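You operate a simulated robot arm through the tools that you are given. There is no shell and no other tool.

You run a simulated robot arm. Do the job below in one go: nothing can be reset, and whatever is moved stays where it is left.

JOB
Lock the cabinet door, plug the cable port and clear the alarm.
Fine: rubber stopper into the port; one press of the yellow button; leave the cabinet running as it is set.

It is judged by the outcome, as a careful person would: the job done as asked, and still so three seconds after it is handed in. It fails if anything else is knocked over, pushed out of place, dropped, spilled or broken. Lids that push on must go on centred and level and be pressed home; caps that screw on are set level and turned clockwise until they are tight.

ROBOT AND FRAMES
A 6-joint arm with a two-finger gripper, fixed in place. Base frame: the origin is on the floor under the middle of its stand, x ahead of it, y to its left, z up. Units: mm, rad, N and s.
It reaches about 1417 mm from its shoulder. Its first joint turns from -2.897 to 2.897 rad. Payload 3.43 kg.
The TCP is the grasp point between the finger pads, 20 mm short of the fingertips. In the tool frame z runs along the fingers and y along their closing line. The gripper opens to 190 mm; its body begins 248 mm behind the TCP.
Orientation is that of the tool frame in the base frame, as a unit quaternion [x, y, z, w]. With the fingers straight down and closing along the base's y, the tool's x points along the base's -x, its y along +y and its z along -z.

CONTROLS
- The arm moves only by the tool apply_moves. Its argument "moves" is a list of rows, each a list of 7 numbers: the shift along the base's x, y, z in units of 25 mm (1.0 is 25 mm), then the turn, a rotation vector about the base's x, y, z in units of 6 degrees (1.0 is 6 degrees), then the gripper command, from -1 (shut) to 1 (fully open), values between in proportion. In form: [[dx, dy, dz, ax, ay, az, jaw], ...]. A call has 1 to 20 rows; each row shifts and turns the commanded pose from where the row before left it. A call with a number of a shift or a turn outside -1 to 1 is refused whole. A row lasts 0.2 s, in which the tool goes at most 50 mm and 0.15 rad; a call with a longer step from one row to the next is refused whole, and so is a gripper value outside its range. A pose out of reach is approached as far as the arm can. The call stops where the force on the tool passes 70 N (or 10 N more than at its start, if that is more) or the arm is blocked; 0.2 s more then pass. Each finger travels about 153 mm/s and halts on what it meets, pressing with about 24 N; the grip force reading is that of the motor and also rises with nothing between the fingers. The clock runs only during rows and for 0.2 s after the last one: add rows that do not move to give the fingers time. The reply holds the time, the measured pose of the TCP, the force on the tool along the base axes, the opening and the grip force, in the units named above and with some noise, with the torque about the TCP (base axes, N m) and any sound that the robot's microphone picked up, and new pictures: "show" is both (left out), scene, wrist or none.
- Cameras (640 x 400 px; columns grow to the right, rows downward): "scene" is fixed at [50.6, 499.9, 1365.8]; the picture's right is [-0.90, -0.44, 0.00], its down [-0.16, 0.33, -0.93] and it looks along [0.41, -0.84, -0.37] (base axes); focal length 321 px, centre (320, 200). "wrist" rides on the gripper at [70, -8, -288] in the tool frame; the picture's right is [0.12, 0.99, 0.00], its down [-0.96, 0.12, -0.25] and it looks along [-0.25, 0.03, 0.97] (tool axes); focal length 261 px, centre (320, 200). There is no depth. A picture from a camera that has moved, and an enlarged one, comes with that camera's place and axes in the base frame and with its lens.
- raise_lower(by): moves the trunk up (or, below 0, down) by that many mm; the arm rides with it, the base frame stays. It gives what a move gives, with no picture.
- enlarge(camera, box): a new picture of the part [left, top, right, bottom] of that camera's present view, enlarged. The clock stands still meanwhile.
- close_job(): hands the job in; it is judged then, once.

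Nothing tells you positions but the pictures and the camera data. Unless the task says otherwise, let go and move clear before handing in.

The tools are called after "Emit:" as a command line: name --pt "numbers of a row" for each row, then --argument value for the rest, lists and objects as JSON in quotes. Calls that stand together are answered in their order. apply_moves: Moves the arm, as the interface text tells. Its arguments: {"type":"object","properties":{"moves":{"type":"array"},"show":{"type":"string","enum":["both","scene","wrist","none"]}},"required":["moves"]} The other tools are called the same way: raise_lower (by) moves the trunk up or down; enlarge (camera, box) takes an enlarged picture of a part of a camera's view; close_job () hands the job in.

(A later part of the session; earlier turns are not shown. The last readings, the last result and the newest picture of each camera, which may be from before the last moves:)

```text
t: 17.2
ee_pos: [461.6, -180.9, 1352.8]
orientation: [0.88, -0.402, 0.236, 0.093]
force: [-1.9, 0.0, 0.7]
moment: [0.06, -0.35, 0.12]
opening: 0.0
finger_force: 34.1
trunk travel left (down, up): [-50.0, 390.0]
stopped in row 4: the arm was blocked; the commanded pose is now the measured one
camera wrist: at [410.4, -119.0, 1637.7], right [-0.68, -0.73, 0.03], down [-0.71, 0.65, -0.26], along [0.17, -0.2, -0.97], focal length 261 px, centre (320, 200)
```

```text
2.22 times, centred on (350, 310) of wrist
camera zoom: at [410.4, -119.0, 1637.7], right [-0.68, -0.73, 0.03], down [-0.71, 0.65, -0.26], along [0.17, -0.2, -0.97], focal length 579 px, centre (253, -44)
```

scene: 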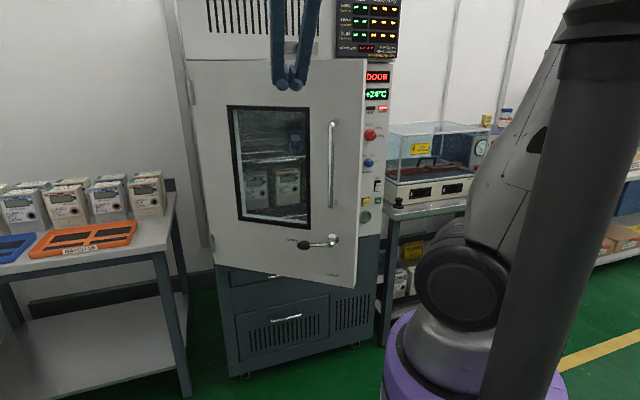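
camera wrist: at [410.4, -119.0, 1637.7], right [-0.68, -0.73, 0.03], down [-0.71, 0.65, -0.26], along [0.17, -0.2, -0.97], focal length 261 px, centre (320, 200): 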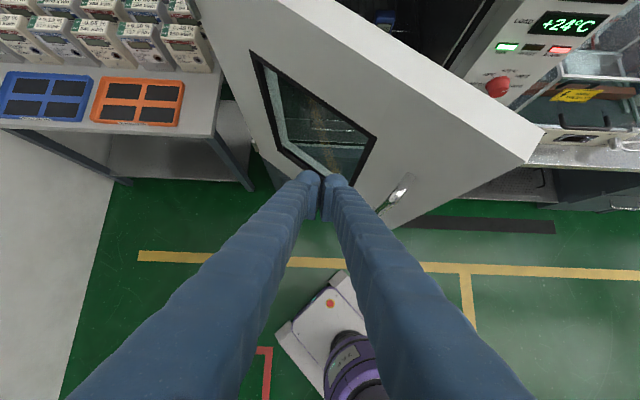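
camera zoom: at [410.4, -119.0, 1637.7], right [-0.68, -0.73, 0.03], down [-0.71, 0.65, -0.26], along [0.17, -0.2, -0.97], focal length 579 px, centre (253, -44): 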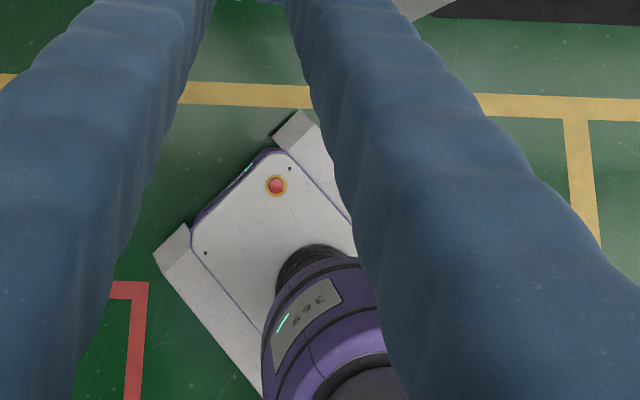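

The base joint was held by the arm leaning back against its own mast, so I need a less folded arm: hand pointing down, further out, and a higher shoulder. I'll raise the trunk fully, then point the hand down while moving out and lowering it.

Emit:
raise_lower --by 390

Emit:
apply_moves --pt "0.66 0.81 0 0.585 0.565 0 -1" --pt "0.66 0.81 0 0.585 0.565 0 -1" --pt "0.66 0.81 -0.5 0.585 0.565 0 -1" --pt "0.66 0.81 -1 0.585 0.565 0 -1" --pt "0.66 0.81 -1 0.585 0.565 0 -1" --pt "0.66 0.81 -1 0.585 0.565 0 -1" --pt "0 0 -1 0 0 0 -1" --pt "0 0 -1 0 0 0 -1" --pt "0 0 -1 0 0 0 -1" --pt "0 0 -1 0 0 0 -1" --pt "0 0 -1 0 0 0 -1" --pt "0 0 -1 0 0 0 -1" --pt "0 0 -1 0 0 0 -1" --pt "0 0 -1 0 0 0 -1" --pt "0 0 -1 0 0 0 -1" --pt "0 0 -1 0 0 0 -1"

```text
t: 20.9
ee_pos: [464.6, -183.1, 1740.0]
orientation: [0.879, -0.406, 0.233, 0.095]
force: [0.1, -0.1, -0.3]
moment: [0.02, 0.0, -0.01]
opening: 0.1
finger_force: 34.4
trunk travel left (down, up): [-440.0, 0.0]
```

```text
t: 24.3
ee_pos: [563.8, -61.6, 1400.4]
orientation: [0.909, -0.418, -0.003, 0.003]
force: [-1.1, 0.7, 0.8]
moment: [0.01, 0.04, 0.03]
opening: 0.0
finger_force: 34.3
trunk travel left (down, up): [-440.0, 0.0]
camera wrist: at [618.5, -108.1, 1687.0], right [-0.68, -0.74, 0.01], down [-0.71, 0.66, 0.25], along [-0.19, 0.16, -0.97], focal length 261 px, centre (320, 200)
```

scene: 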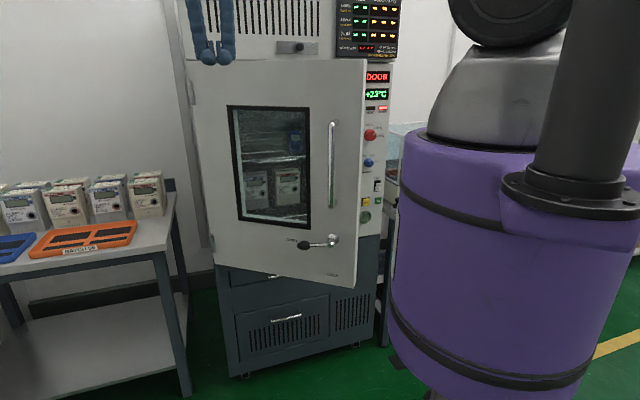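
wrist: 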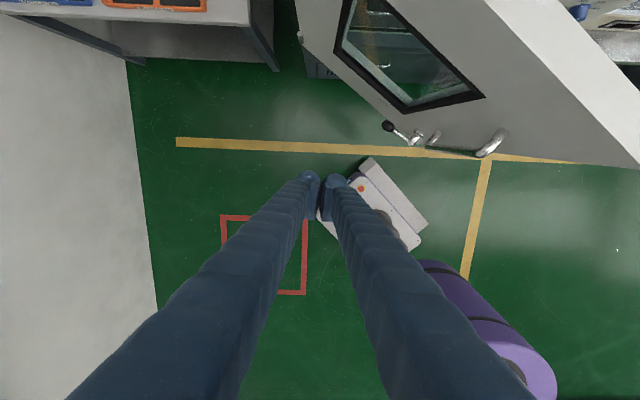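

The mast is now clearly seen standing on the trunk at its left, and the hand points down beside the door with the arm less folded. I'll move to the door's outer face near its free edge again.

Emit:
apply_moves --pt "-0.73 -0.987 -0.29 0 0 0 -1" --pt "-0.73 -0.987 -0.29 0 0 0 -1" --pt "-0.73 -0.987 -0.29 0 0 0 -1" --pt "-0.73 -0.987 -0.29 0 0 0 -1" --pt "-0.73 -0.987 -0.29 0 0 0 -1" --pt "-0.73 -0.987 -0.29 0 0 0 -1" --pt "-0.73 -0.987 -0.29 0 0 0 -1" --pt "-0.73 -0.987 -0.29 0 0 0 -1" --pt "-0.73 -0.987 -0.29 0 0 0 -1" --pt "0 0 0 0 0 0 -1"

```text
t: 26.5
ee_pos: [402.5, -284.8, 1338.4]
orientation: [0.909, -0.417, -0.003, 0.004]
force: [-0.3, -0.1, 0.1]
moment: [-0.05, 0.0, -0.01]
opening: 0.0
finger_force: 34.4
trunk travel left (down, up): [-440.0, 0.0]
camera wrist: at [457.9, -330.3, 1625.4], right [-0.68, -0.74, 0.01], down [-0.71, 0.66, 0.25], along [-0.19, 0.16, -0.97], focal length 261 px, centre (320, 200)
```

scene: 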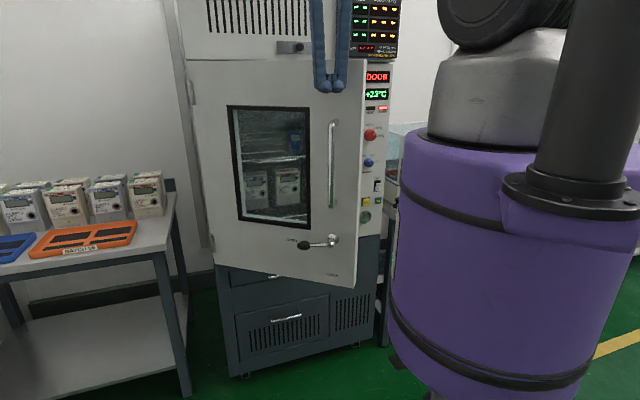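
wrist: 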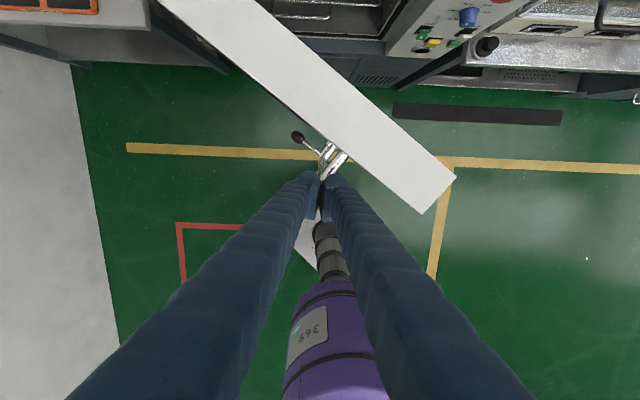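

The hand reached the door edge without blocking. I'll continue the arc with the hand upright, starting to tilt it back toward the cabinet as the door nears shut.

Emit:
apply_moves --pt "0.094 -0.572 0 0 0 0 -1" --pt "0.094 -0.572 0 0 0 0 -1" --pt "0.128 -0.96 0 0 0 0 -1" --pt "0.184 -0.948 0 0 0 0 -1" --pt "0.228 -0.936 0 0 0 0 -1" --pt "0.28 -0.924 0 -0.6 -0.6 0 -1" --pt "0.328 -0.904 0 -0.6 -0.6 0 -1" --pt "0.372 -0.892 0 -0.6 -0.6 0 -1" --pt "0.416 -0.868 0 -0.6 -0.6 0 -1" --pt "0 0 0 0 0 0 -1"

```text
t: 28.7
ee_pos: [474.2, -452.4, 1335.9]
orientation: [0.893, -0.413, 0.163, 0.07]
force: [0.9, -0.1, -0.6]
moment: [-0.02, -0.01, 0.01]
opening: 0.0
finger_force: 34.8
out of reach, approached as far as the arm can: row 5, 6, 7, 8, 9
trunk travel left (down, up): [-440.0, 0.0]
camera wrist: at [457.8, -422.2, 1628.9], right [-0.68, -0.73, 0.03], down [-0.73, 0.68, -0.1], along [0.05, -0.09, -0.99], focal length 261 px, centre (320, 200)
```

scene: 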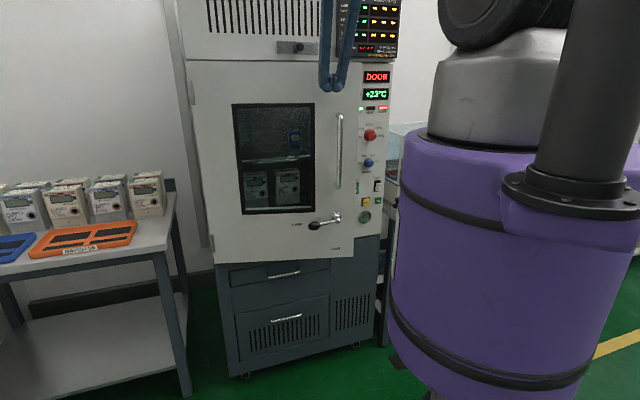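
wrist: 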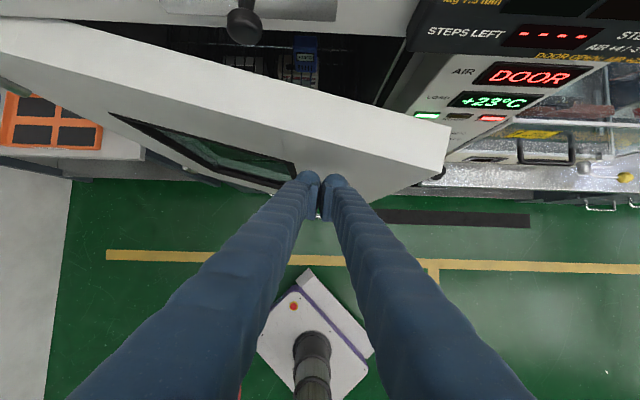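

The arm is now too close to its shoulder with the trunk fully up; the door is at about 14° from shut. I'll raise the hand straight up and then lower the trunk by the same amount to gain room.

Emit:
apply_moves --pt "0.7 1.0 1 0 0 0 -1" --pt "0 0.2 1 0 0 0 -1" --pt "0 0 1 0 0 0 -1" --pt "0 0 1 0 0 0 -1" --pt "0 0 1 0 0 0 -1" --pt "0 0 1 0 0 0 -1" --pt "0 0 0 0 0 0 -1" --show "none"

Emit:
raise_lower --by -150

Emit:
apply_moves --pt "0 0 0 0 0 0 -1"

```text
t: 30.3
ee_pos: [493.2, -422.6, 1484.7]
orientation: [0.894, -0.412, 0.162, 0.065]
force: [0.4, 0.1, 0.1]
moment: [0.04, 0.03, 0.02]
opening: 0.0
finger_force: 34.0
trunk travel left (down, up): [-440.0, 0.0]
```

```text
t: 32.1
ee_pos: [492.1, -421.5, 1334.6]
orientation: [0.895, -0.411, 0.163, 0.065]
force: [0.3, -0.4, 0.2]
moment: [0.01, 0.04, 0.01]
opening: 0.0
finger_force: 34.3
trunk travel left (down, up): [-290.0, 150.0]
```

```text
t: 32.5
ee_pos: [490.9, -422.7, 1334.5]
orientation: [0.895, -0.411, 0.163, 0.064]
force: [0.2, -0.5, -0.3]
moment: [0.01, 0.0, -0.01]
opening: 0.0
finger_force: 34.0
trunk travel left (down, up): [-290.0, 150.0]
camera wrist: at [473.1, -394.3, 1628.8], right [-0.68, -0.73, 0.02], down [-0.73, 0.67, -0.1], along [0.06, -0.09, -0.99], focal length 261 px, centre (320, 200)
```

scene: 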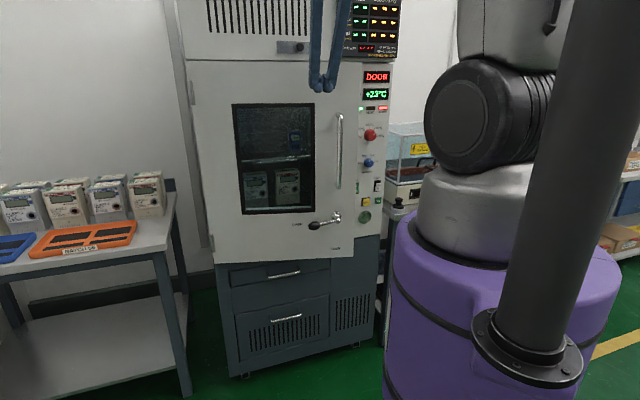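
wrist: 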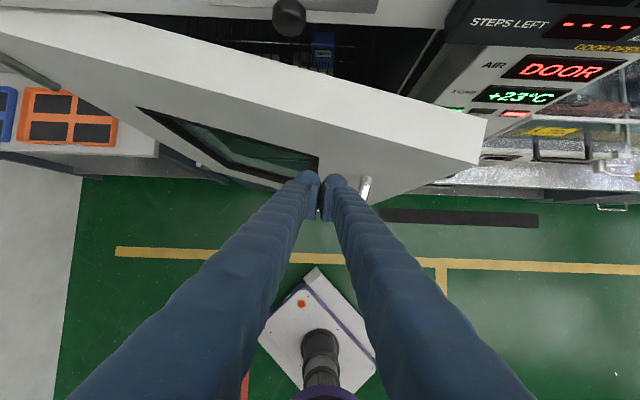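

There is room now. I'll come back onto the door near its edge and push it through most of the last 14°, tilting the hand as I go.

Emit:
apply_moves --pt "-0.497 -0.61 0 0 0 0 -1" --pt "-0.497 -0.61 0 0 0 0 -1" --pt "-0.497 -0.61 0 0 0 0 -1" --pt "0.46 -0.848 0 -0.5 -0.5 0 -1" --pt "0.368 -0.628 0 -0.5 -0.5 0 -1" --pt "0.412 -0.648 0 -0.5 -0.5 0 -1" --pt "0.44 -0.624 0 -0.5 -0.5 0 -1" --pt "0.444 -0.584 0 -0.5 -0.5 0 -1" --pt "0 0 0 0 0 0 -1"

```text
t: 34.5
ee_pos: [535.6, -519.0, 1331.7]
orientation: [0.848, -0.394, 0.33, 0.13]
force: [-0.4, -0.1, -0.8]
moment: [0.01, -0.01, -0.03]
opening: 0.1
finger_force: 34.3
out of reach, approached as far as the arm can: row 2, 3, 4, 5
trunk travel left (down, up): [-290.0, 150.0]
camera wrist: at [444.7, -416.5, 1593.7], right [-0.69, -0.72, 0.04], down [-0.66, 0.6, -0.46], along [0.3, -0.34, -0.89], focal length 261 px, centre (320, 200)
```

scene: 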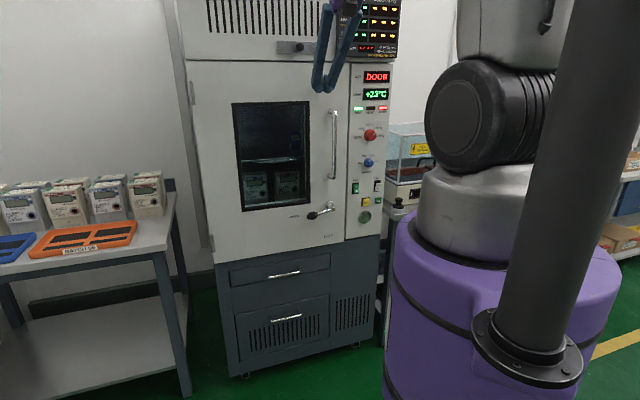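
wrist: 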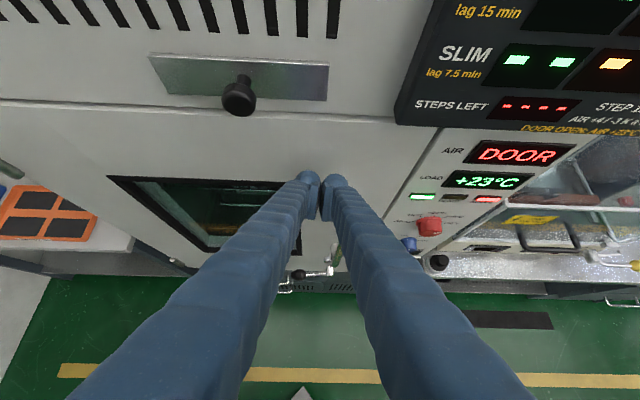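

The door looks closed or very nearly so. I'll check the gap at its free edge and the plate above it in close-up.

Emit:
enlarge --camera "wrist" --box '[0, 40, 480, 300]'

Emit:
enlarge --camera "scene" --box '[280, 160, 400, 280]'

Emit:
enlarge --camera "scene" --box '[300, 40, 400, 160]'

Emit:
enlarge --camera "wrist" --box '[250, 100, 480, 300]'

```text
1.33 times, centred on (240, 170) of wrist
camera zoom: at [444.7, -416.5, 1593.7], right [-0.69, -0.72, 0.04], down [-0.66, 0.6, -0.46], along [0.3, -0.34, -0.89], focal length 348 px, centre (427, 240)
```

zoom: 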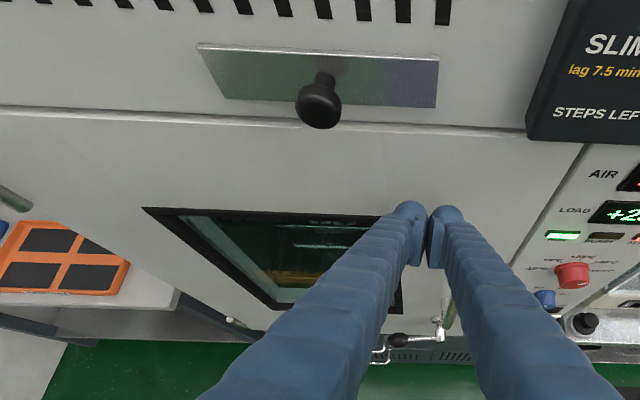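

```text
3.33 times, centred on (340, 220) of scene
camera zoom: at [50.6, 499.9, 1365.8], right [-0.9, -0.44, 0.0], down [-0.16, 0.33, -0.93], along [0.41, -0.84, -0.37], focal length 1069 px, centre (253, 133)
```

zoom: 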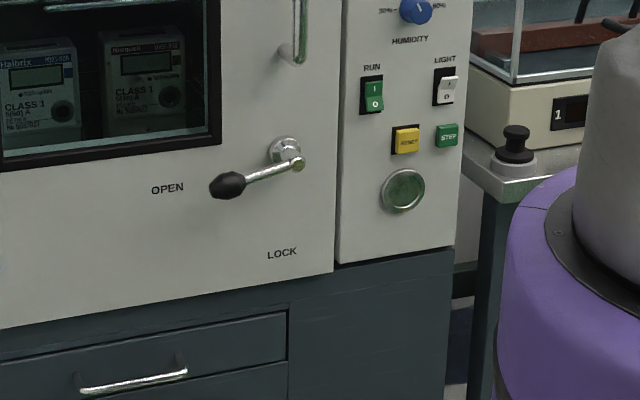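

```text
3.33 times, centred on (350, 100) of scene
camera zoom: at [50.6, 499.9, 1365.8], right [-0.9, -0.44, 0.0], down [-0.16, 0.33, -0.93], along [0.41, -0.84, -0.37], focal length 1069 px, centre (220, 533)
```

zoom: 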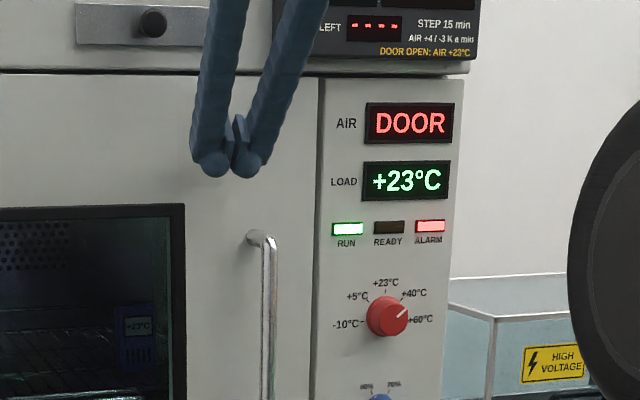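

```text
2.00 times, centred on (365, 200) of wrist
camera zoom: at [444.7, -416.5, 1593.7], right [-0.69, -0.72, 0.04], down [-0.66, 0.6, -0.46], along [0.3, -0.34, -0.89], focal length 521 px, centre (230, 200)
```

zoom: 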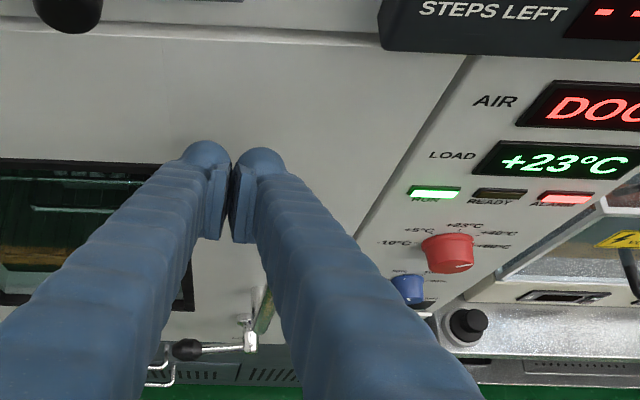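

The door is essentially shut; the limit I met is the last wrist joint, which is near its end with the camera on this side. I'll back the hand off the cabinet and roll it about 180° the other way.

Emit:
apply_moves --pt "-0.566 0.566 0 0.594 -0.624 -0.974 -1" --pt "-0.566 0.566 0 0.594 -0.624 -0.974 -1" --pt "-0.566 0.566 0 0.594 -0.624 -0.974 -1" --pt "-0.566 0.566 0 0.594 -0.624 -0.974 -1" --pt "0 0 0 0.594 -0.624 -0.974 -1" --pt "0 0 0 0.594 -0.624 -0.974 -1" --pt "0 0 0 0.594 -0.624 -0.974 -1" --pt "0 0 0 0.594 -0.624 -0.974 -1" --pt "0 0 0 0.594 -0.624 -0.974 -1" --pt "0 0 0 0.594 -0.624 -0.974 -1" --pt "0 0 0 0.594 -0.624 -0.974 -1" --pt "0 0 0 0.594 -0.624 -0.974 -1" --pt "0 0 0 0.594 -0.624 -0.974 -1" --pt "0 0 0 0.594 -0.624 -0.974 -1" --pt "0 0 0 0.594 -0.624 -0.974 -1" --pt "0 0 0 0.594 -0.624 -0.974 -1" --pt "0 0 0 0.594 -0.624 -0.974 -1" --pt "0 0 0 0.594 -0.624 -0.974 -1" --pt "0 0 0 0.594 -0.624 -0.974 -1" --pt "0 0 0 0.594 -0.624 -0.974 -1"

```text
t: 38.7
ee_pos: [478.3, -466.5, 1333.0]
orientation: [0.21, 0.911, -0.2, 0.294]
force: [0.2, -0.3, -0.4]
moment: [0.01, 0.01, -0.04]
opening: 0.1
finger_force: 34.3
trunk travel left (down, up): [-290.0, 150.0]
camera wrist: at [293.5, -313.6, 1505.1], right [0.41, 0.86, -0.31], down [0.66, -0.04, 0.75], along [0.64, -0.51, -0.58], focal length 261 px, centre (320, 200)
```

scene: 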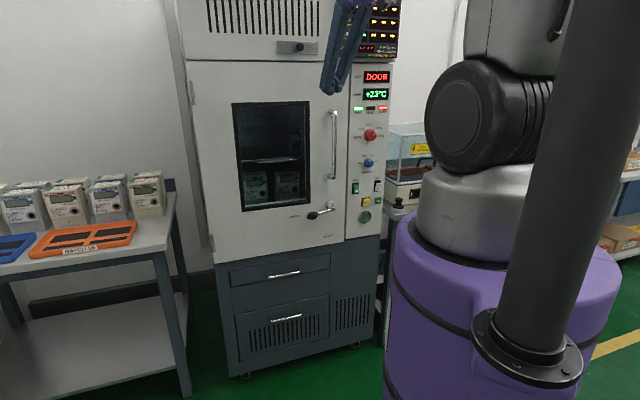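
wrist: 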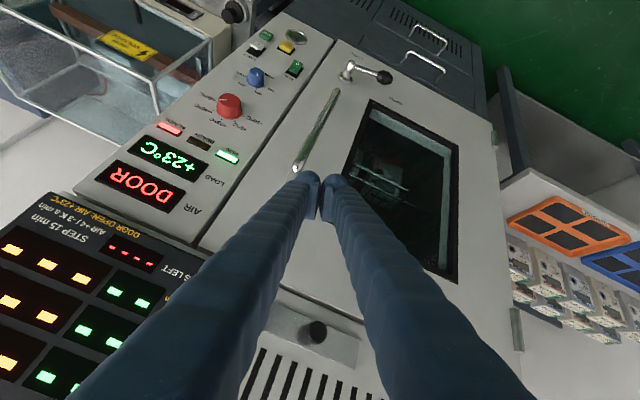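

The door sits flush and the hand is rolled over with its joint near mid-range. I'll lower the hand in front of the door, left of the D-handle, levelling it to point straight at the cabinet near the lever.

Emit:
apply_moves --pt "0.1475 0.041 -0.948 0 0 0 -1" --pt "0.1475 0.041 -0.948 -0.286 -0.66 -0.096 -1" --pt "0.1475 0.041 -0.948 -0.286 -0.66 -0.096 -1" --pt "0.1475 0.041 -0.948 -0.286 -0.66 -0.096 -1" --pt "0.1475 0.041 -0.948 -0.286 -0.66 -0.096 -1" --pt "0.1475 0.041 -0.948 -0.286 -0.66 -0.096 -1" --pt "0.1475 0.041 -0.948 -0.286 -0.66 -0.096 -1" --pt "0.1475 0.041 -0.948 -0.286 -0.66 -0.096 -1" --pt "0.1475 0.041 -0.948 -0.286 -0.66 -0.096 -1" --pt "0.1475 0.041 -0.948 -0.286 -0.66 -0.096 -1" --pt "0.1475 0.041 -0.948 -0.286 -0.66 -0.096 -1" --pt "0.1475 0.041 -0.948 -0.286 -0.66 -0.096 -1" --pt "0.1475 0.041 -0.948 -0.286 -0.66 -0.096 -1" --pt "0.1475 0.041 -0.948 0 0 0 -1"

```text
t: 40.3
ee_pos: [567.6, -526.2, 1211.4]
orientation: [0.247, 0.808, -0.24, 0.479]
force: [-49.1, 41.3, 13.3]
moment: [-0.39, -0.95, -0.81]
opening: 0.2
finger_force: 34.4
out of reach, approached as far as the arm can: row 4, 5, 6, 7, 8
trunk travel left (down, up): [-290.0, 150.0]
stopped in row 8: the force on the tool passed its limit at 106 N (the readings are from after the stop); the commanded pose is now the measured one
camera wrist: at [345.9, -340.3, 1271.5], right [0.57, 0.78, -0.26], down [0.31, 0.08, 0.95], along [0.76, -0.62, -0.2], focal length 261 px, centre (320, 200)
```

scene: 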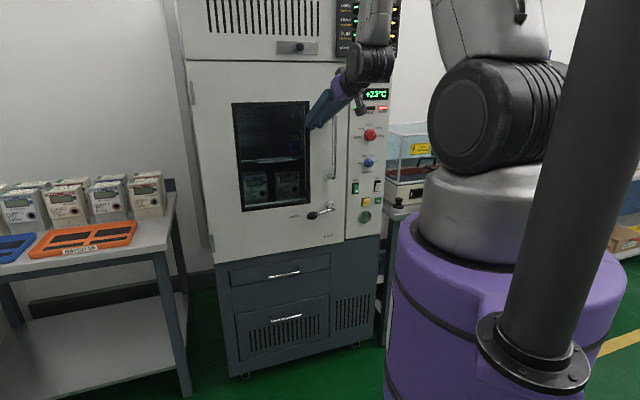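
wrist: 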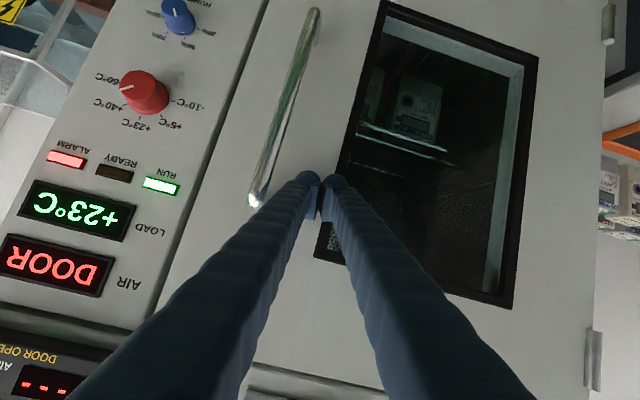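

The arm ran out of reach near shoulder height and the fingertips pressed the door shut at about n = -803, so the door is fully home. I'll ease off, steepen the hand to 35° and move away from the D-handle.

Emit:
apply_moves --pt "-0.113 0.453 0 0.724 0.445 -0.212 -1" --pt "-0.113 0.453 0 0.724 0.445 -0.212 -1" --pt "-0.113 0.453 0 0.724 0.445 -0.212 -1" --pt "-0.113 0.453 0 0.724 0.445 -0.212 -1" --pt "-0.113 0.453 0 0.724 0.445 -0.212 -1" --pt "-0.113 0.453 0 0.724 0.445 -0.212 -1" --pt "0 0 0 0 0 0 -1"

```text
t: 41.9
ee_pos: [554.1, -476.4, 1210.3]
orientation: [0.355, 0.875, -0.139, 0.299]
force: [-0.3, -0.4, -0.5]
moment: [-0.03, -0.02, 0.01]
opening: 0.0
finger_force: 34.1
out of reach, approached as far as the arm can: row 6
trunk travel left (down, up): [-290.0, 150.0]
camera wrist: at [387.0, -313.3, 1390.9], right [0.63, 0.77, -0.1], down [0.52, -0.32, 0.79], along [0.57, -0.55, -0.61], focal length 261 px, centre (320, 200)
```

scene: 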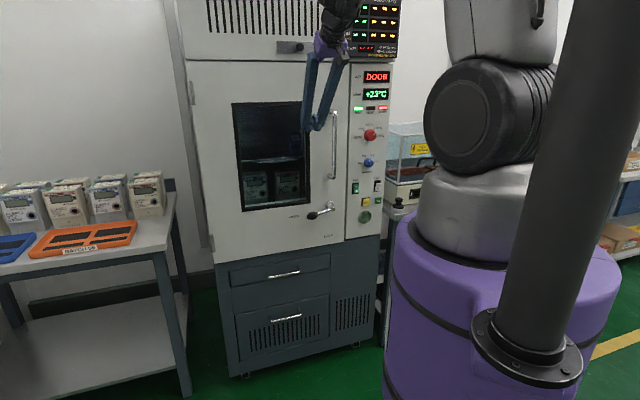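
wrist: 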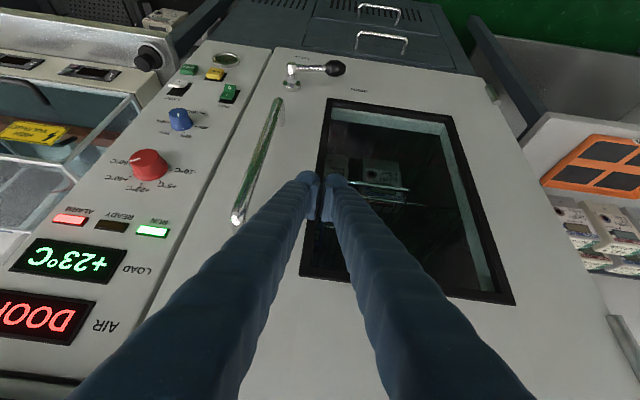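

The hand is off the door again. Before going on I want to understand the wrist's structure, so I'll look closely at the visible arm parts.

Emit:
enlarge --camera "scene" --box '[290, 0, 420, 140]'

Emit:
enlarge --camera "scene" --box '[400, 0, 640, 200]'

Emit:
enlarge --camera "wrist" --box '[130, 20, 380, 240]'

```text
2.86 times, centred on (355, 70) of scene
camera zoom: at [50.6, 499.9, 1365.8], right [-0.9, -0.44, 0.0], down [-0.16, 0.33, -0.93], along [0.41, -0.84, -0.37], focal length 917 px, centre (220, 571)
```

zoom: 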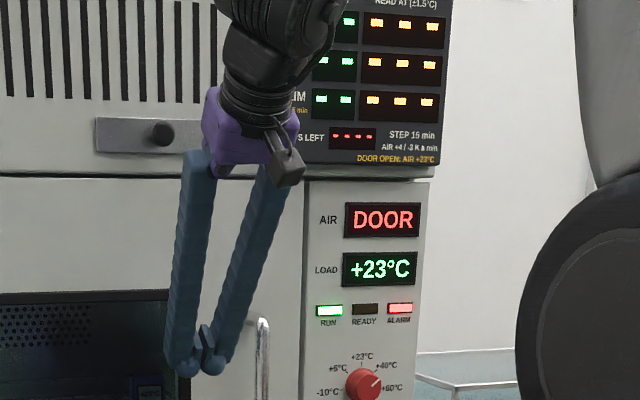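

```text
2.00 times, centred on (520, 100) of scene
camera zoom: at [50.6, 499.9, 1365.8], right [-0.9, -0.44, 0.0], down [-0.16, 0.33, -0.93], along [0.41, -0.84, -0.37], focal length 642 px, centre (-80, 400)
```

zoom: 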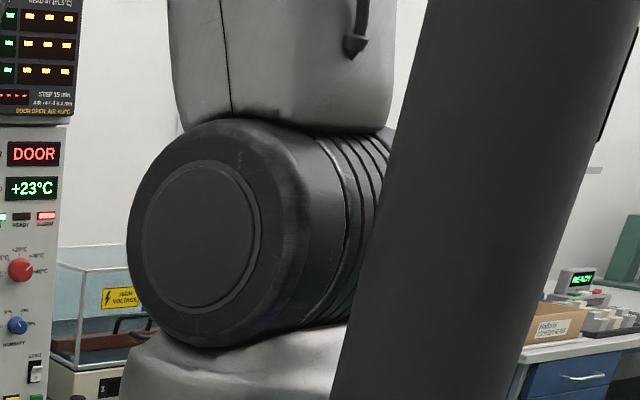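

```text
1.82 times, centred on (255, 130) of wrist
camera zoom: at [387.0, -313.3, 1390.9], right [0.63, 0.77, -0.1], down [0.52, -0.32, 0.79], along [0.57, -0.55, -0.61], focal length 474 px, centre (438, 327)
```

zoom: 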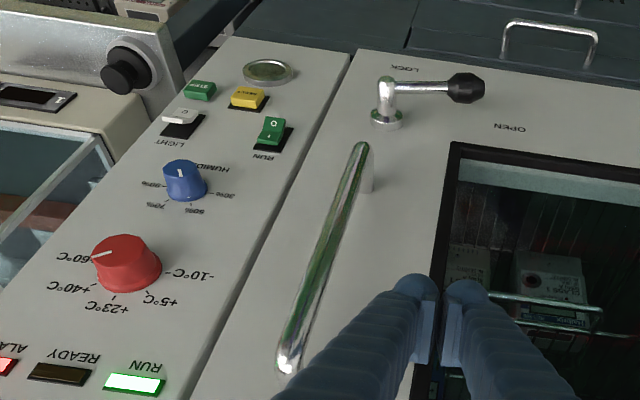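

The knob of the lever is at about (568, -495, 853) and pivots about an axis at z = 868, 86 mm to its right. The hand is straight above it, so I'll ride the trunk down, which keeps the arm's posture.

Emit:
raise_lower --by -260

Emit:
apply_moves --pt "0 0 0 0 0 0 -1"

```text
t: 44.6
ee_pos: [554.0, -477.9, 949.9]
orientation: [0.355, 0.875, -0.14, 0.298]
force: [0.2, -0.4, 0.7]
moment: [0.01, 0.0, -0.02]
opening: 0.0
finger_force: 34.4
trunk travel left (down, up): [-30.0, 410.0]
```

```text
t: 45.0
ee_pos: [553.1, -476.3, 949.1]
orientation: [0.355, 0.875, -0.14, 0.298]
force: [-0.2, 0.4, -0.1]
moment: [-0.01, -0.03, -0.01]
opening: 0.0
finger_force: 34.5
trunk travel left (down, up): [-30.0, 410.0]
camera wrist: at [386.6, -313.3, 1130.9], right [0.63, 0.77, -0.11], down [0.52, -0.32, 0.79], along [0.57, -0.55, -0.61], focal length 261 px, centre (320, 200)
```

scene: 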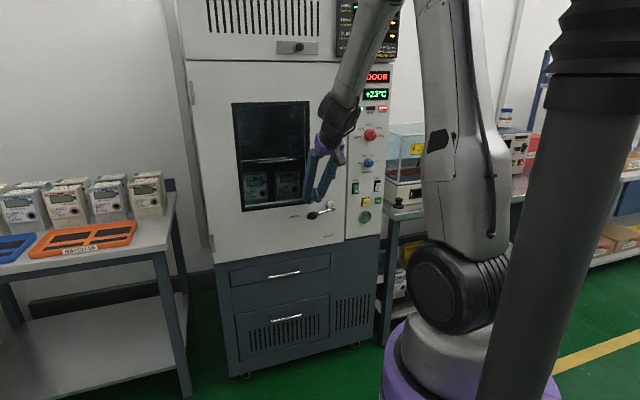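
wrist: 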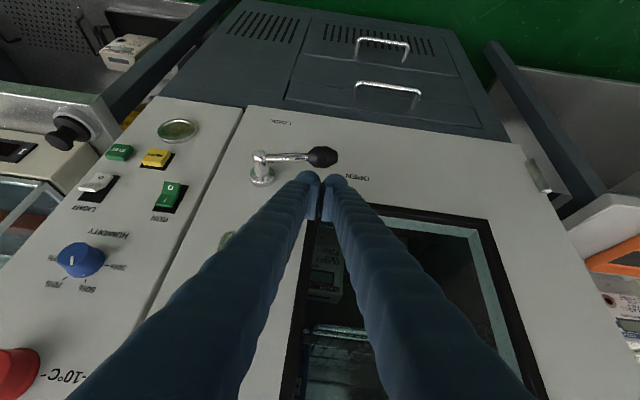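

The fingers are right above the lever knob. I'll steepen the hand to about 25° so the arm has room for the downward stroke, and come down toward the knob.

Emit:
apply_moves --pt "0.18 -0.18 0 0.53 0.53 0 -1" --pt "0.18 -0.18 0 0.53 0.53 0 -1" --pt "0.18 -0.18 0 0.53 0.53 0 -1" --pt "0.05 0.05 -0.8 0 0 0 -1" --pt "0 0 -0.4 0 0 0 -1" --pt "0 0 0 0 0 0 -1"

```text
t: 46.4
ee_pos: [553.1, -496.2, 922.6]
orientation: [0.367, 0.89, -0.133, 0.237]
force: [-0.7, 0.2, -0.1]
moment: [-0.05, 0.02, -0.02]
opening: 0.1
finger_force: 34.4
out of reach, approached as far as the arm can: row 1, 2
trunk travel left (down, up): [-30.0, 410.0]
camera wrist: at [411.9, -342.3, 1131.0], right [0.64, 0.76, -0.12], down [0.6, -0.39, 0.7], along [0.49, -0.52, -0.7], focal length 261 px, centre (320, 200)
```

scene: 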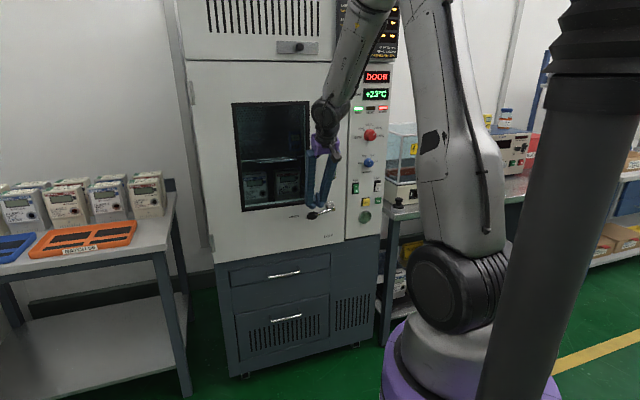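
wrist: 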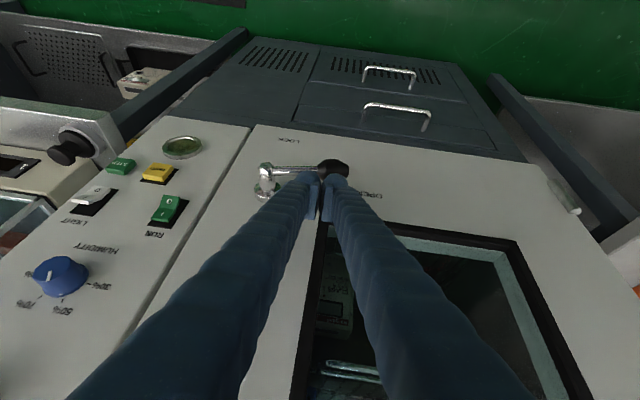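

The fingertips are close above the knob but slightly to its hub side. I'll shift 18 mm along the door, steepen a little more and come down to touch.

Emit:
apply_moves --pt "0.5 0.55 -0.2 0.35 0.35 0 -1" --pt "0 0 -0.4 0.35 0.35 0 -1" --pt "0 0 -0.2 0 0 0 -1" --pt "0 0 0 0 0 0 -1"

```text
t: 47.4
ee_pos: [566.7, -482.9, 903.5]
orientation: [0.37, 0.902, -0.114, 0.19]
force: [0.8, 0.0, -0.3]
moment: [-0.03, -0.02, -0.01]
opening: 0.0
finger_force: 35.2
trunk travel left (down, up): [-30.0, 410.0]
camera wrist: at [441.2, -344.2, 1131.9], right [0.63, 0.77, -0.11], down [0.65, -0.43, 0.63], along [0.43, -0.47, -0.77], focal length 261 px, centre (320, 200)
```

scene: 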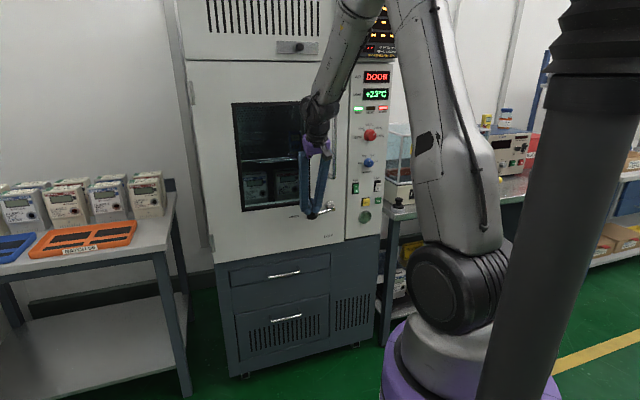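
wrist: 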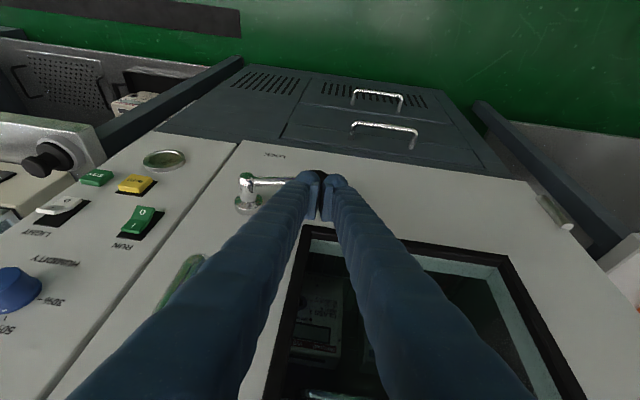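

The fingers are now right above the knob with no contact yet. I'll push the knob down along its arc toward LOCK in small steps.

Emit:
apply_moves --pt "0.057 0.057 -0.54 0 0 0 -1" --pt "0.028 0.028 -0.56 0 0 0 -1" --pt "0 0 -0.56 0 0 0 -1" --pt "-0.085 -0.085 -0.64 0 0 0 -1" --pt "-0.141 -0.141 -0.64 0 0 0 -1" --pt "0 0 0 0 0 0 -1"

```text
t: 48.8
ee_pos: [562.8, -485.7, 827.4]
orientation: [0.37, 0.902, -0.114, 0.19]
force: [0.5, -0.3, -0.6]
moment: [0.05, -0.01, -0.05]
opening: 0.0
finger_force: 33.9
trunk travel left (down, up): [-30.0, 410.0]
camera wrist: at [436.8, -346.9, 1056.8], right [0.63, 0.77, -0.11], down [0.65, -0.43, 0.63], along [0.43, -0.47, -0.77], focal length 261 px, centre (320, 200)
```

scene: 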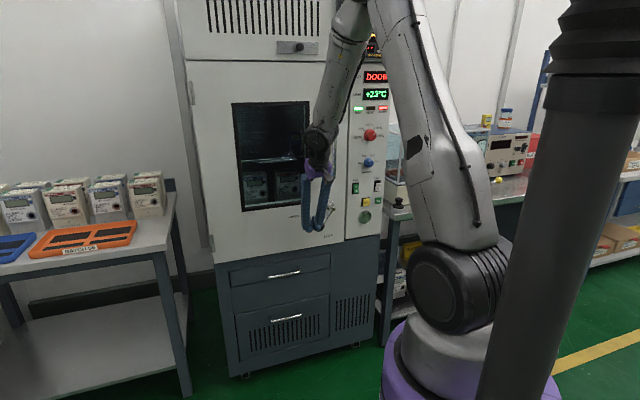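
wrist: 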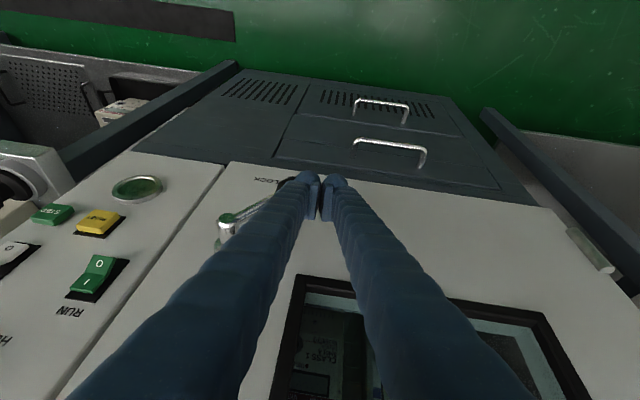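

The lever is turning smoothly. I'll carry the push on round, now going more to the right, to bring the knob straight below the hub.

Emit:
apply_moves --pt "-0.226 -0.226 -0.52 0 0 0 -1" --pt "-0.283 -0.283 -0.52 0 0 0 -1" --pt "-0.368 -0.368 -0.44 0 0 0 -1" --pt "-0.396 -0.396 -0.32 0 0 0 -1" --pt "-0.226 -0.226 -0.12 0 0 0 -1" --pt "0 0 0 0 0 0 -1"

Emit:
enlarge --camera "scene" --box '[260, 160, 400, 280]'

```text
t: 50.2
ee_pos: [530.7, -519.1, 782.0]
orientation: [0.367, 0.903, -0.111, 0.192]
force: [34.4, 47.9, 24.3]
moment: [-0.82, 0.41, 0.29]
opening: 0.0
finger_force: 34.4
trunk travel left (down, up): [-30.0, 410.0]
camera wrist: at [402.7, -382.2, 1010.7], right [0.62, 0.77, -0.11], down [0.65, -0.43, 0.63], along [0.44, -0.46, -0.77], focal length 261 px, centre (320, 200)
```

scene: 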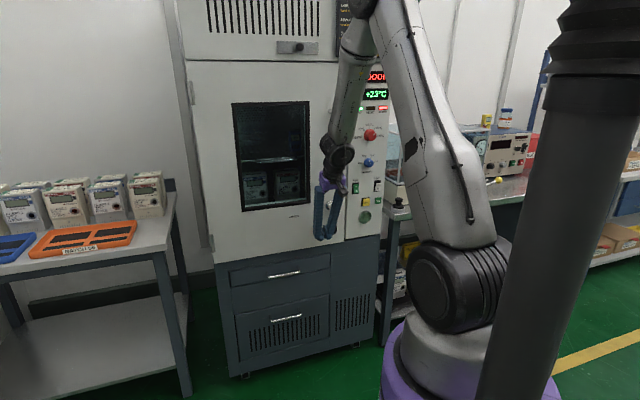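
wrist: 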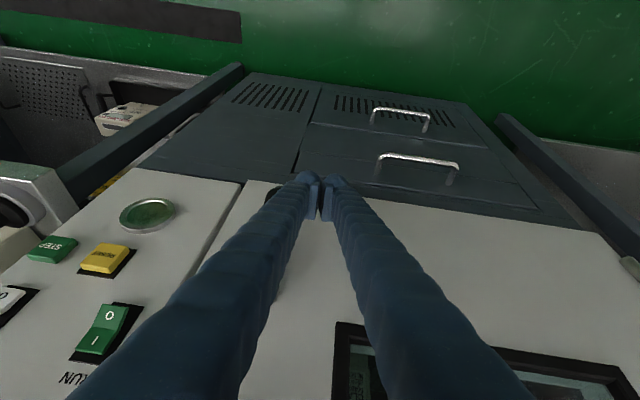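

```text
3.33 times, centred on (330, 220) of scene
camera zoom: at [50.6, 499.9, 1365.8], right [-0.9, -0.44, 0.0], down [-0.16, 0.33, -0.93], along [0.41, -0.84, -0.37], focal length 1069 px, centre (287, 133)
```

zoom: 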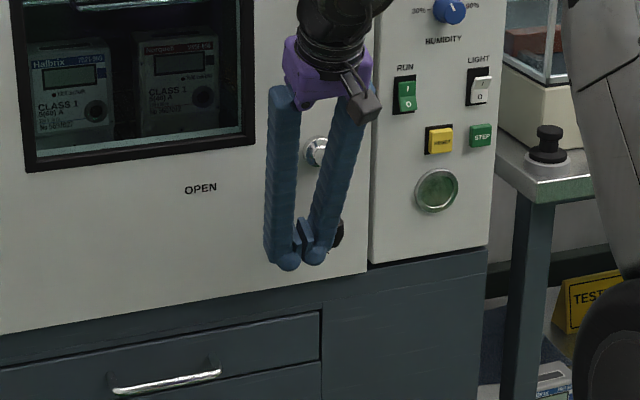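

The reaction of about 58 N along the door shows the lever has reached its stop at LOCK. I'll ease off sideways, back away and check it.

Emit:
apply_moves --pt "0.4 0.4 0 0 0 0 -1" --pt "0.4 0.4 0.2 0 0 0 -1" --pt "-0.2 0.7 0.5 0 0 0 -1" --pt "-0.4 0.4 0.8 0 0 0 -1" --pt "-0.4 0.4 1 0 0 0 -1" --pt "0 0 1 0 0 0 -1" --pt "0 0 0 0 0 0 -1"

Emit:
enlarge --camera "scene" --box '[260, 160, 400, 280]'

Emit:
enlarge --camera "scene" --box '[340, 40, 400, 120]'

```text
t: 51.8
ee_pos: [520.7, -467.8, 867.4]
orientation: [0.37, 0.902, -0.114, 0.19]
force: [-0.7, -0.6, -0.3]
moment: [-0.01, 0.02, -0.02]
opening: 0.0
finger_force: 34.5
trunk travel left (down, up): [-30.0, 410.0]
camera wrist: at [394.9, -330.0, 1096.6], right [0.63, 0.77, -0.11], down [0.65, -0.43, 0.63], along [0.43, -0.47, -0.77], focal length 261 px, centre (320, 200)
```

scene: 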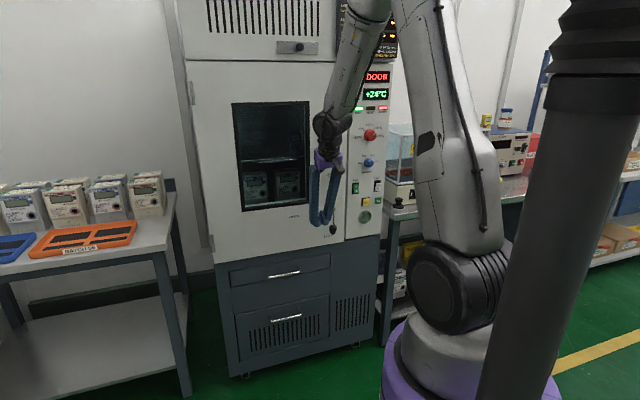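
wrist: 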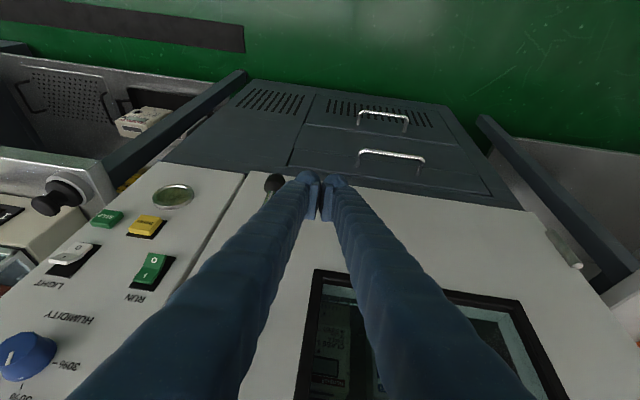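

```text
3.33 times, centred on (330, 220) of scene
camera zoom: at [50.6, 499.9, 1365.8], right [-0.9, -0.44, 0.0], down [-0.16, 0.33, -0.93], along [0.41, -0.84, -0.37], focal length 1069 px, centre (287, 133)
```

zoom: 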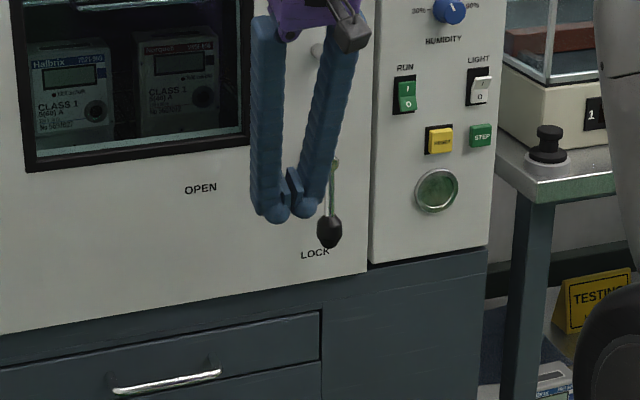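

```text
5.00 times, centred on (370, 80) of scene
camera zoom: at [50.6, 499.9, 1365.8], right [-0.9, -0.44, 0.0], down [-0.16, 0.33, -0.93], along [0.41, -0.84, -0.37], focal length 1604 px, centre (70, 800)
```

zoom: 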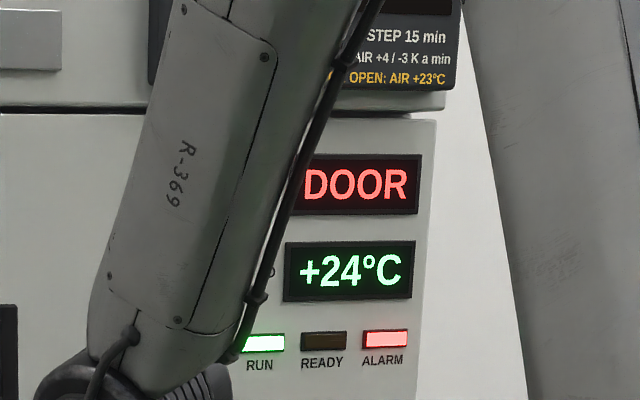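

The lever now hangs straight down at LOCK. Next is the stopper on the right bench at about (315, -836); I'll move across in front of the panel, well clear of it, to look at it from above.

Emit:
apply_moves --pt "-0.976 -0.934 0.2 0 0 0 -1" --pt "-0.976 -0.934 0.3 0 0 0 -1" --pt "-0.976 -0.934 0.483 0 0 0 -1" --pt "-0.976 -0.934 0.483 0 0 0 -1" --pt "-0.976 -0.934 0.483 0 0 0 -1" --pt "-0.976 -0.934 0.483 0 0 0 -1" --pt "-0.976 -0.934 0.483 0 0 0 -1" --pt "-0.976 -0.934 0.483 0 0 0 -1" --pt "-0.976 -0.934 0.483 0 0 0 -1" --pt "-0.976 -0.934 0.483 0 0 0 -1" --pt "-0.976 -0.934 0.483 0 0 0 -1" --pt "-0.976 -0.934 0.483 0 0 0 -1" --pt "0 0 0 0 0 0 -1"

```text
t: 54.6
ee_pos: [392.7, -621.8, 956.2]
orientation: [0.411, 0.879, -0.163, 0.177]
force: [0.6, -0.1, 0.1]
moment: [-0.01, 0.0, -0.01]
opening: 0.2
finger_force: 34.4
out of reach, approached as far as the arm can: row 3, 4, 5, 6, 7, 8, 9, 10, 11, 12
trunk travel left (down, up): [-30.0, 410.0]
camera wrist: at [294.7, -453.3, 1179.7], right [0.7, 0.68, -0.19], down [0.62, -0.46, 0.63], along [0.34, -0.57, -0.75], focal length 261 px, centre (320, 200)
```

scene: 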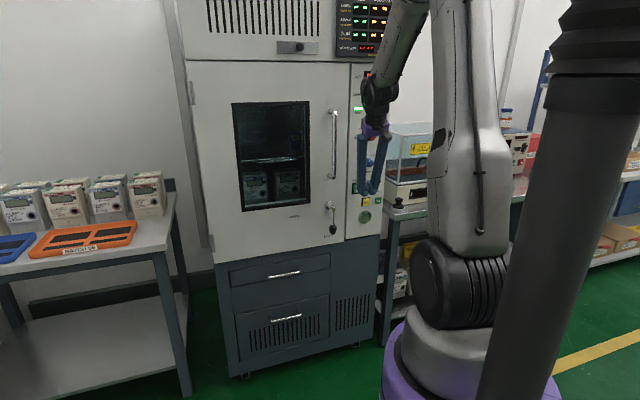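
wrist: 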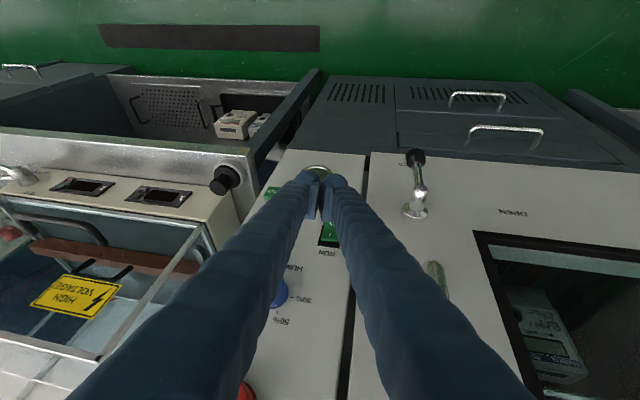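

The stall came from the wrist lining up with the forearm, not from an obstacle. I'll point the hand straight down and a little back from the panel to get out of that alignment.

Emit:
apply_moves --pt "-0.28 0.28 0.2 0.72 0.295 0 -1" --pt "-0.28 0.28 0.2 0.72 0.295 0 -1" --pt "-0.28 0.28 0.2 0.72 0.295 0 -1" --pt "-0.28 0.28 0.2 0.72 0.295 0 -1" --pt "-0.28 0.28 0.2 0.72 0.295 0 -1" --pt "-0.28 0.28 0.2 0.72 0.295 0 -1" --pt "0 0 0 0 0 0 -1"

```text
t: 56.2
ee_pos: [361.4, -536.6, 924.8]
orientation: [0.4, 0.91, -0.106, -0.021]
force: [0.4, -0.6, -0.8]
moment: [-0.04, 0.07, -0.01]
opening: 0.1
finger_force: 34.6
out of reach, approached as far as the arm can: row 1, 2, 3, 4, 5, 6
trunk travel left (down, up): [-30.0, 410.0]
camera wrist: at [342.9, -439.6, 1203.3], right [0.64, 0.74, -0.21], down [0.77, -0.59, 0.26], along [0.07, -0.33, -0.94], focal length 261 px, centre (320, 200)
```

scene: 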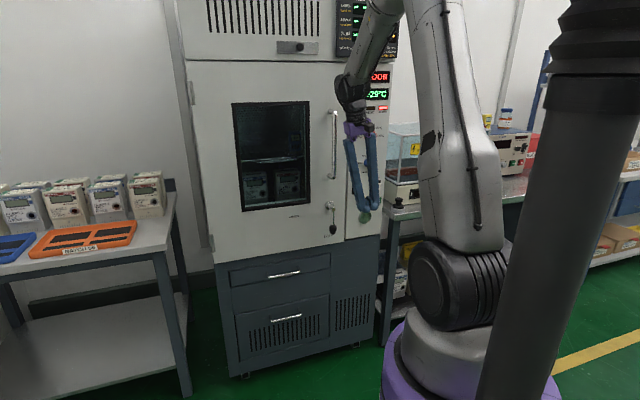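
wrist: 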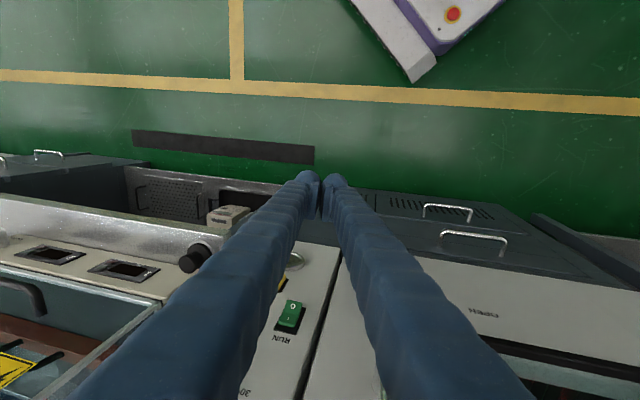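

The arm is still stopping short in azimuth, and I need to know whether the base joint is at an end stop. I'll compare the shoulder cap's appearance with the starting picture.

Emit:
enlarge --camera "scene" --box '[370, 210, 640, 380]'

Emit:
enlarge --camera "scene" --box '[320, 0, 520, 250]'

```text
2.35 times, centred on (505, 295) of scene
camera zoom: at [50.6, 499.9, 1365.8], right [-0.9, -0.44, 0.0], down [-0.16, 0.33, -0.93], along [0.41, -0.84, -0.37], focal length 755 px, centre (-115, -24)
```

zoom: 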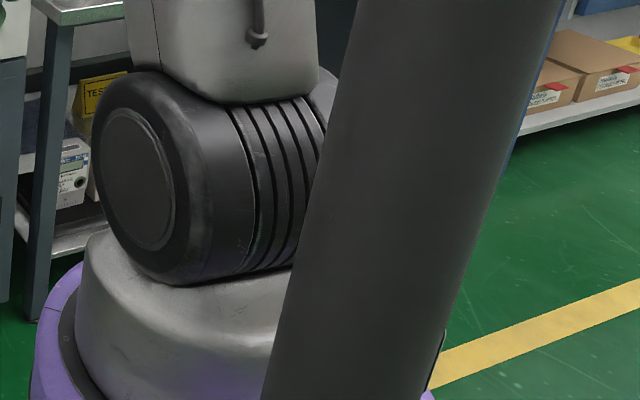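

```text
1.60 times, centred on (420, 125) of scene
camera zoom: at [50.6, 499.9, 1365.8], right [-0.9, -0.44, 0.0], down [-0.16, 0.33, -0.93], along [0.41, -0.84, -0.37], focal length 513 px, centre (160, 320)
```

zoom: 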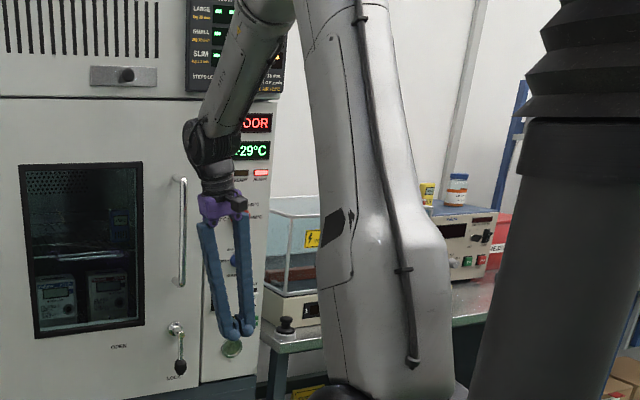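

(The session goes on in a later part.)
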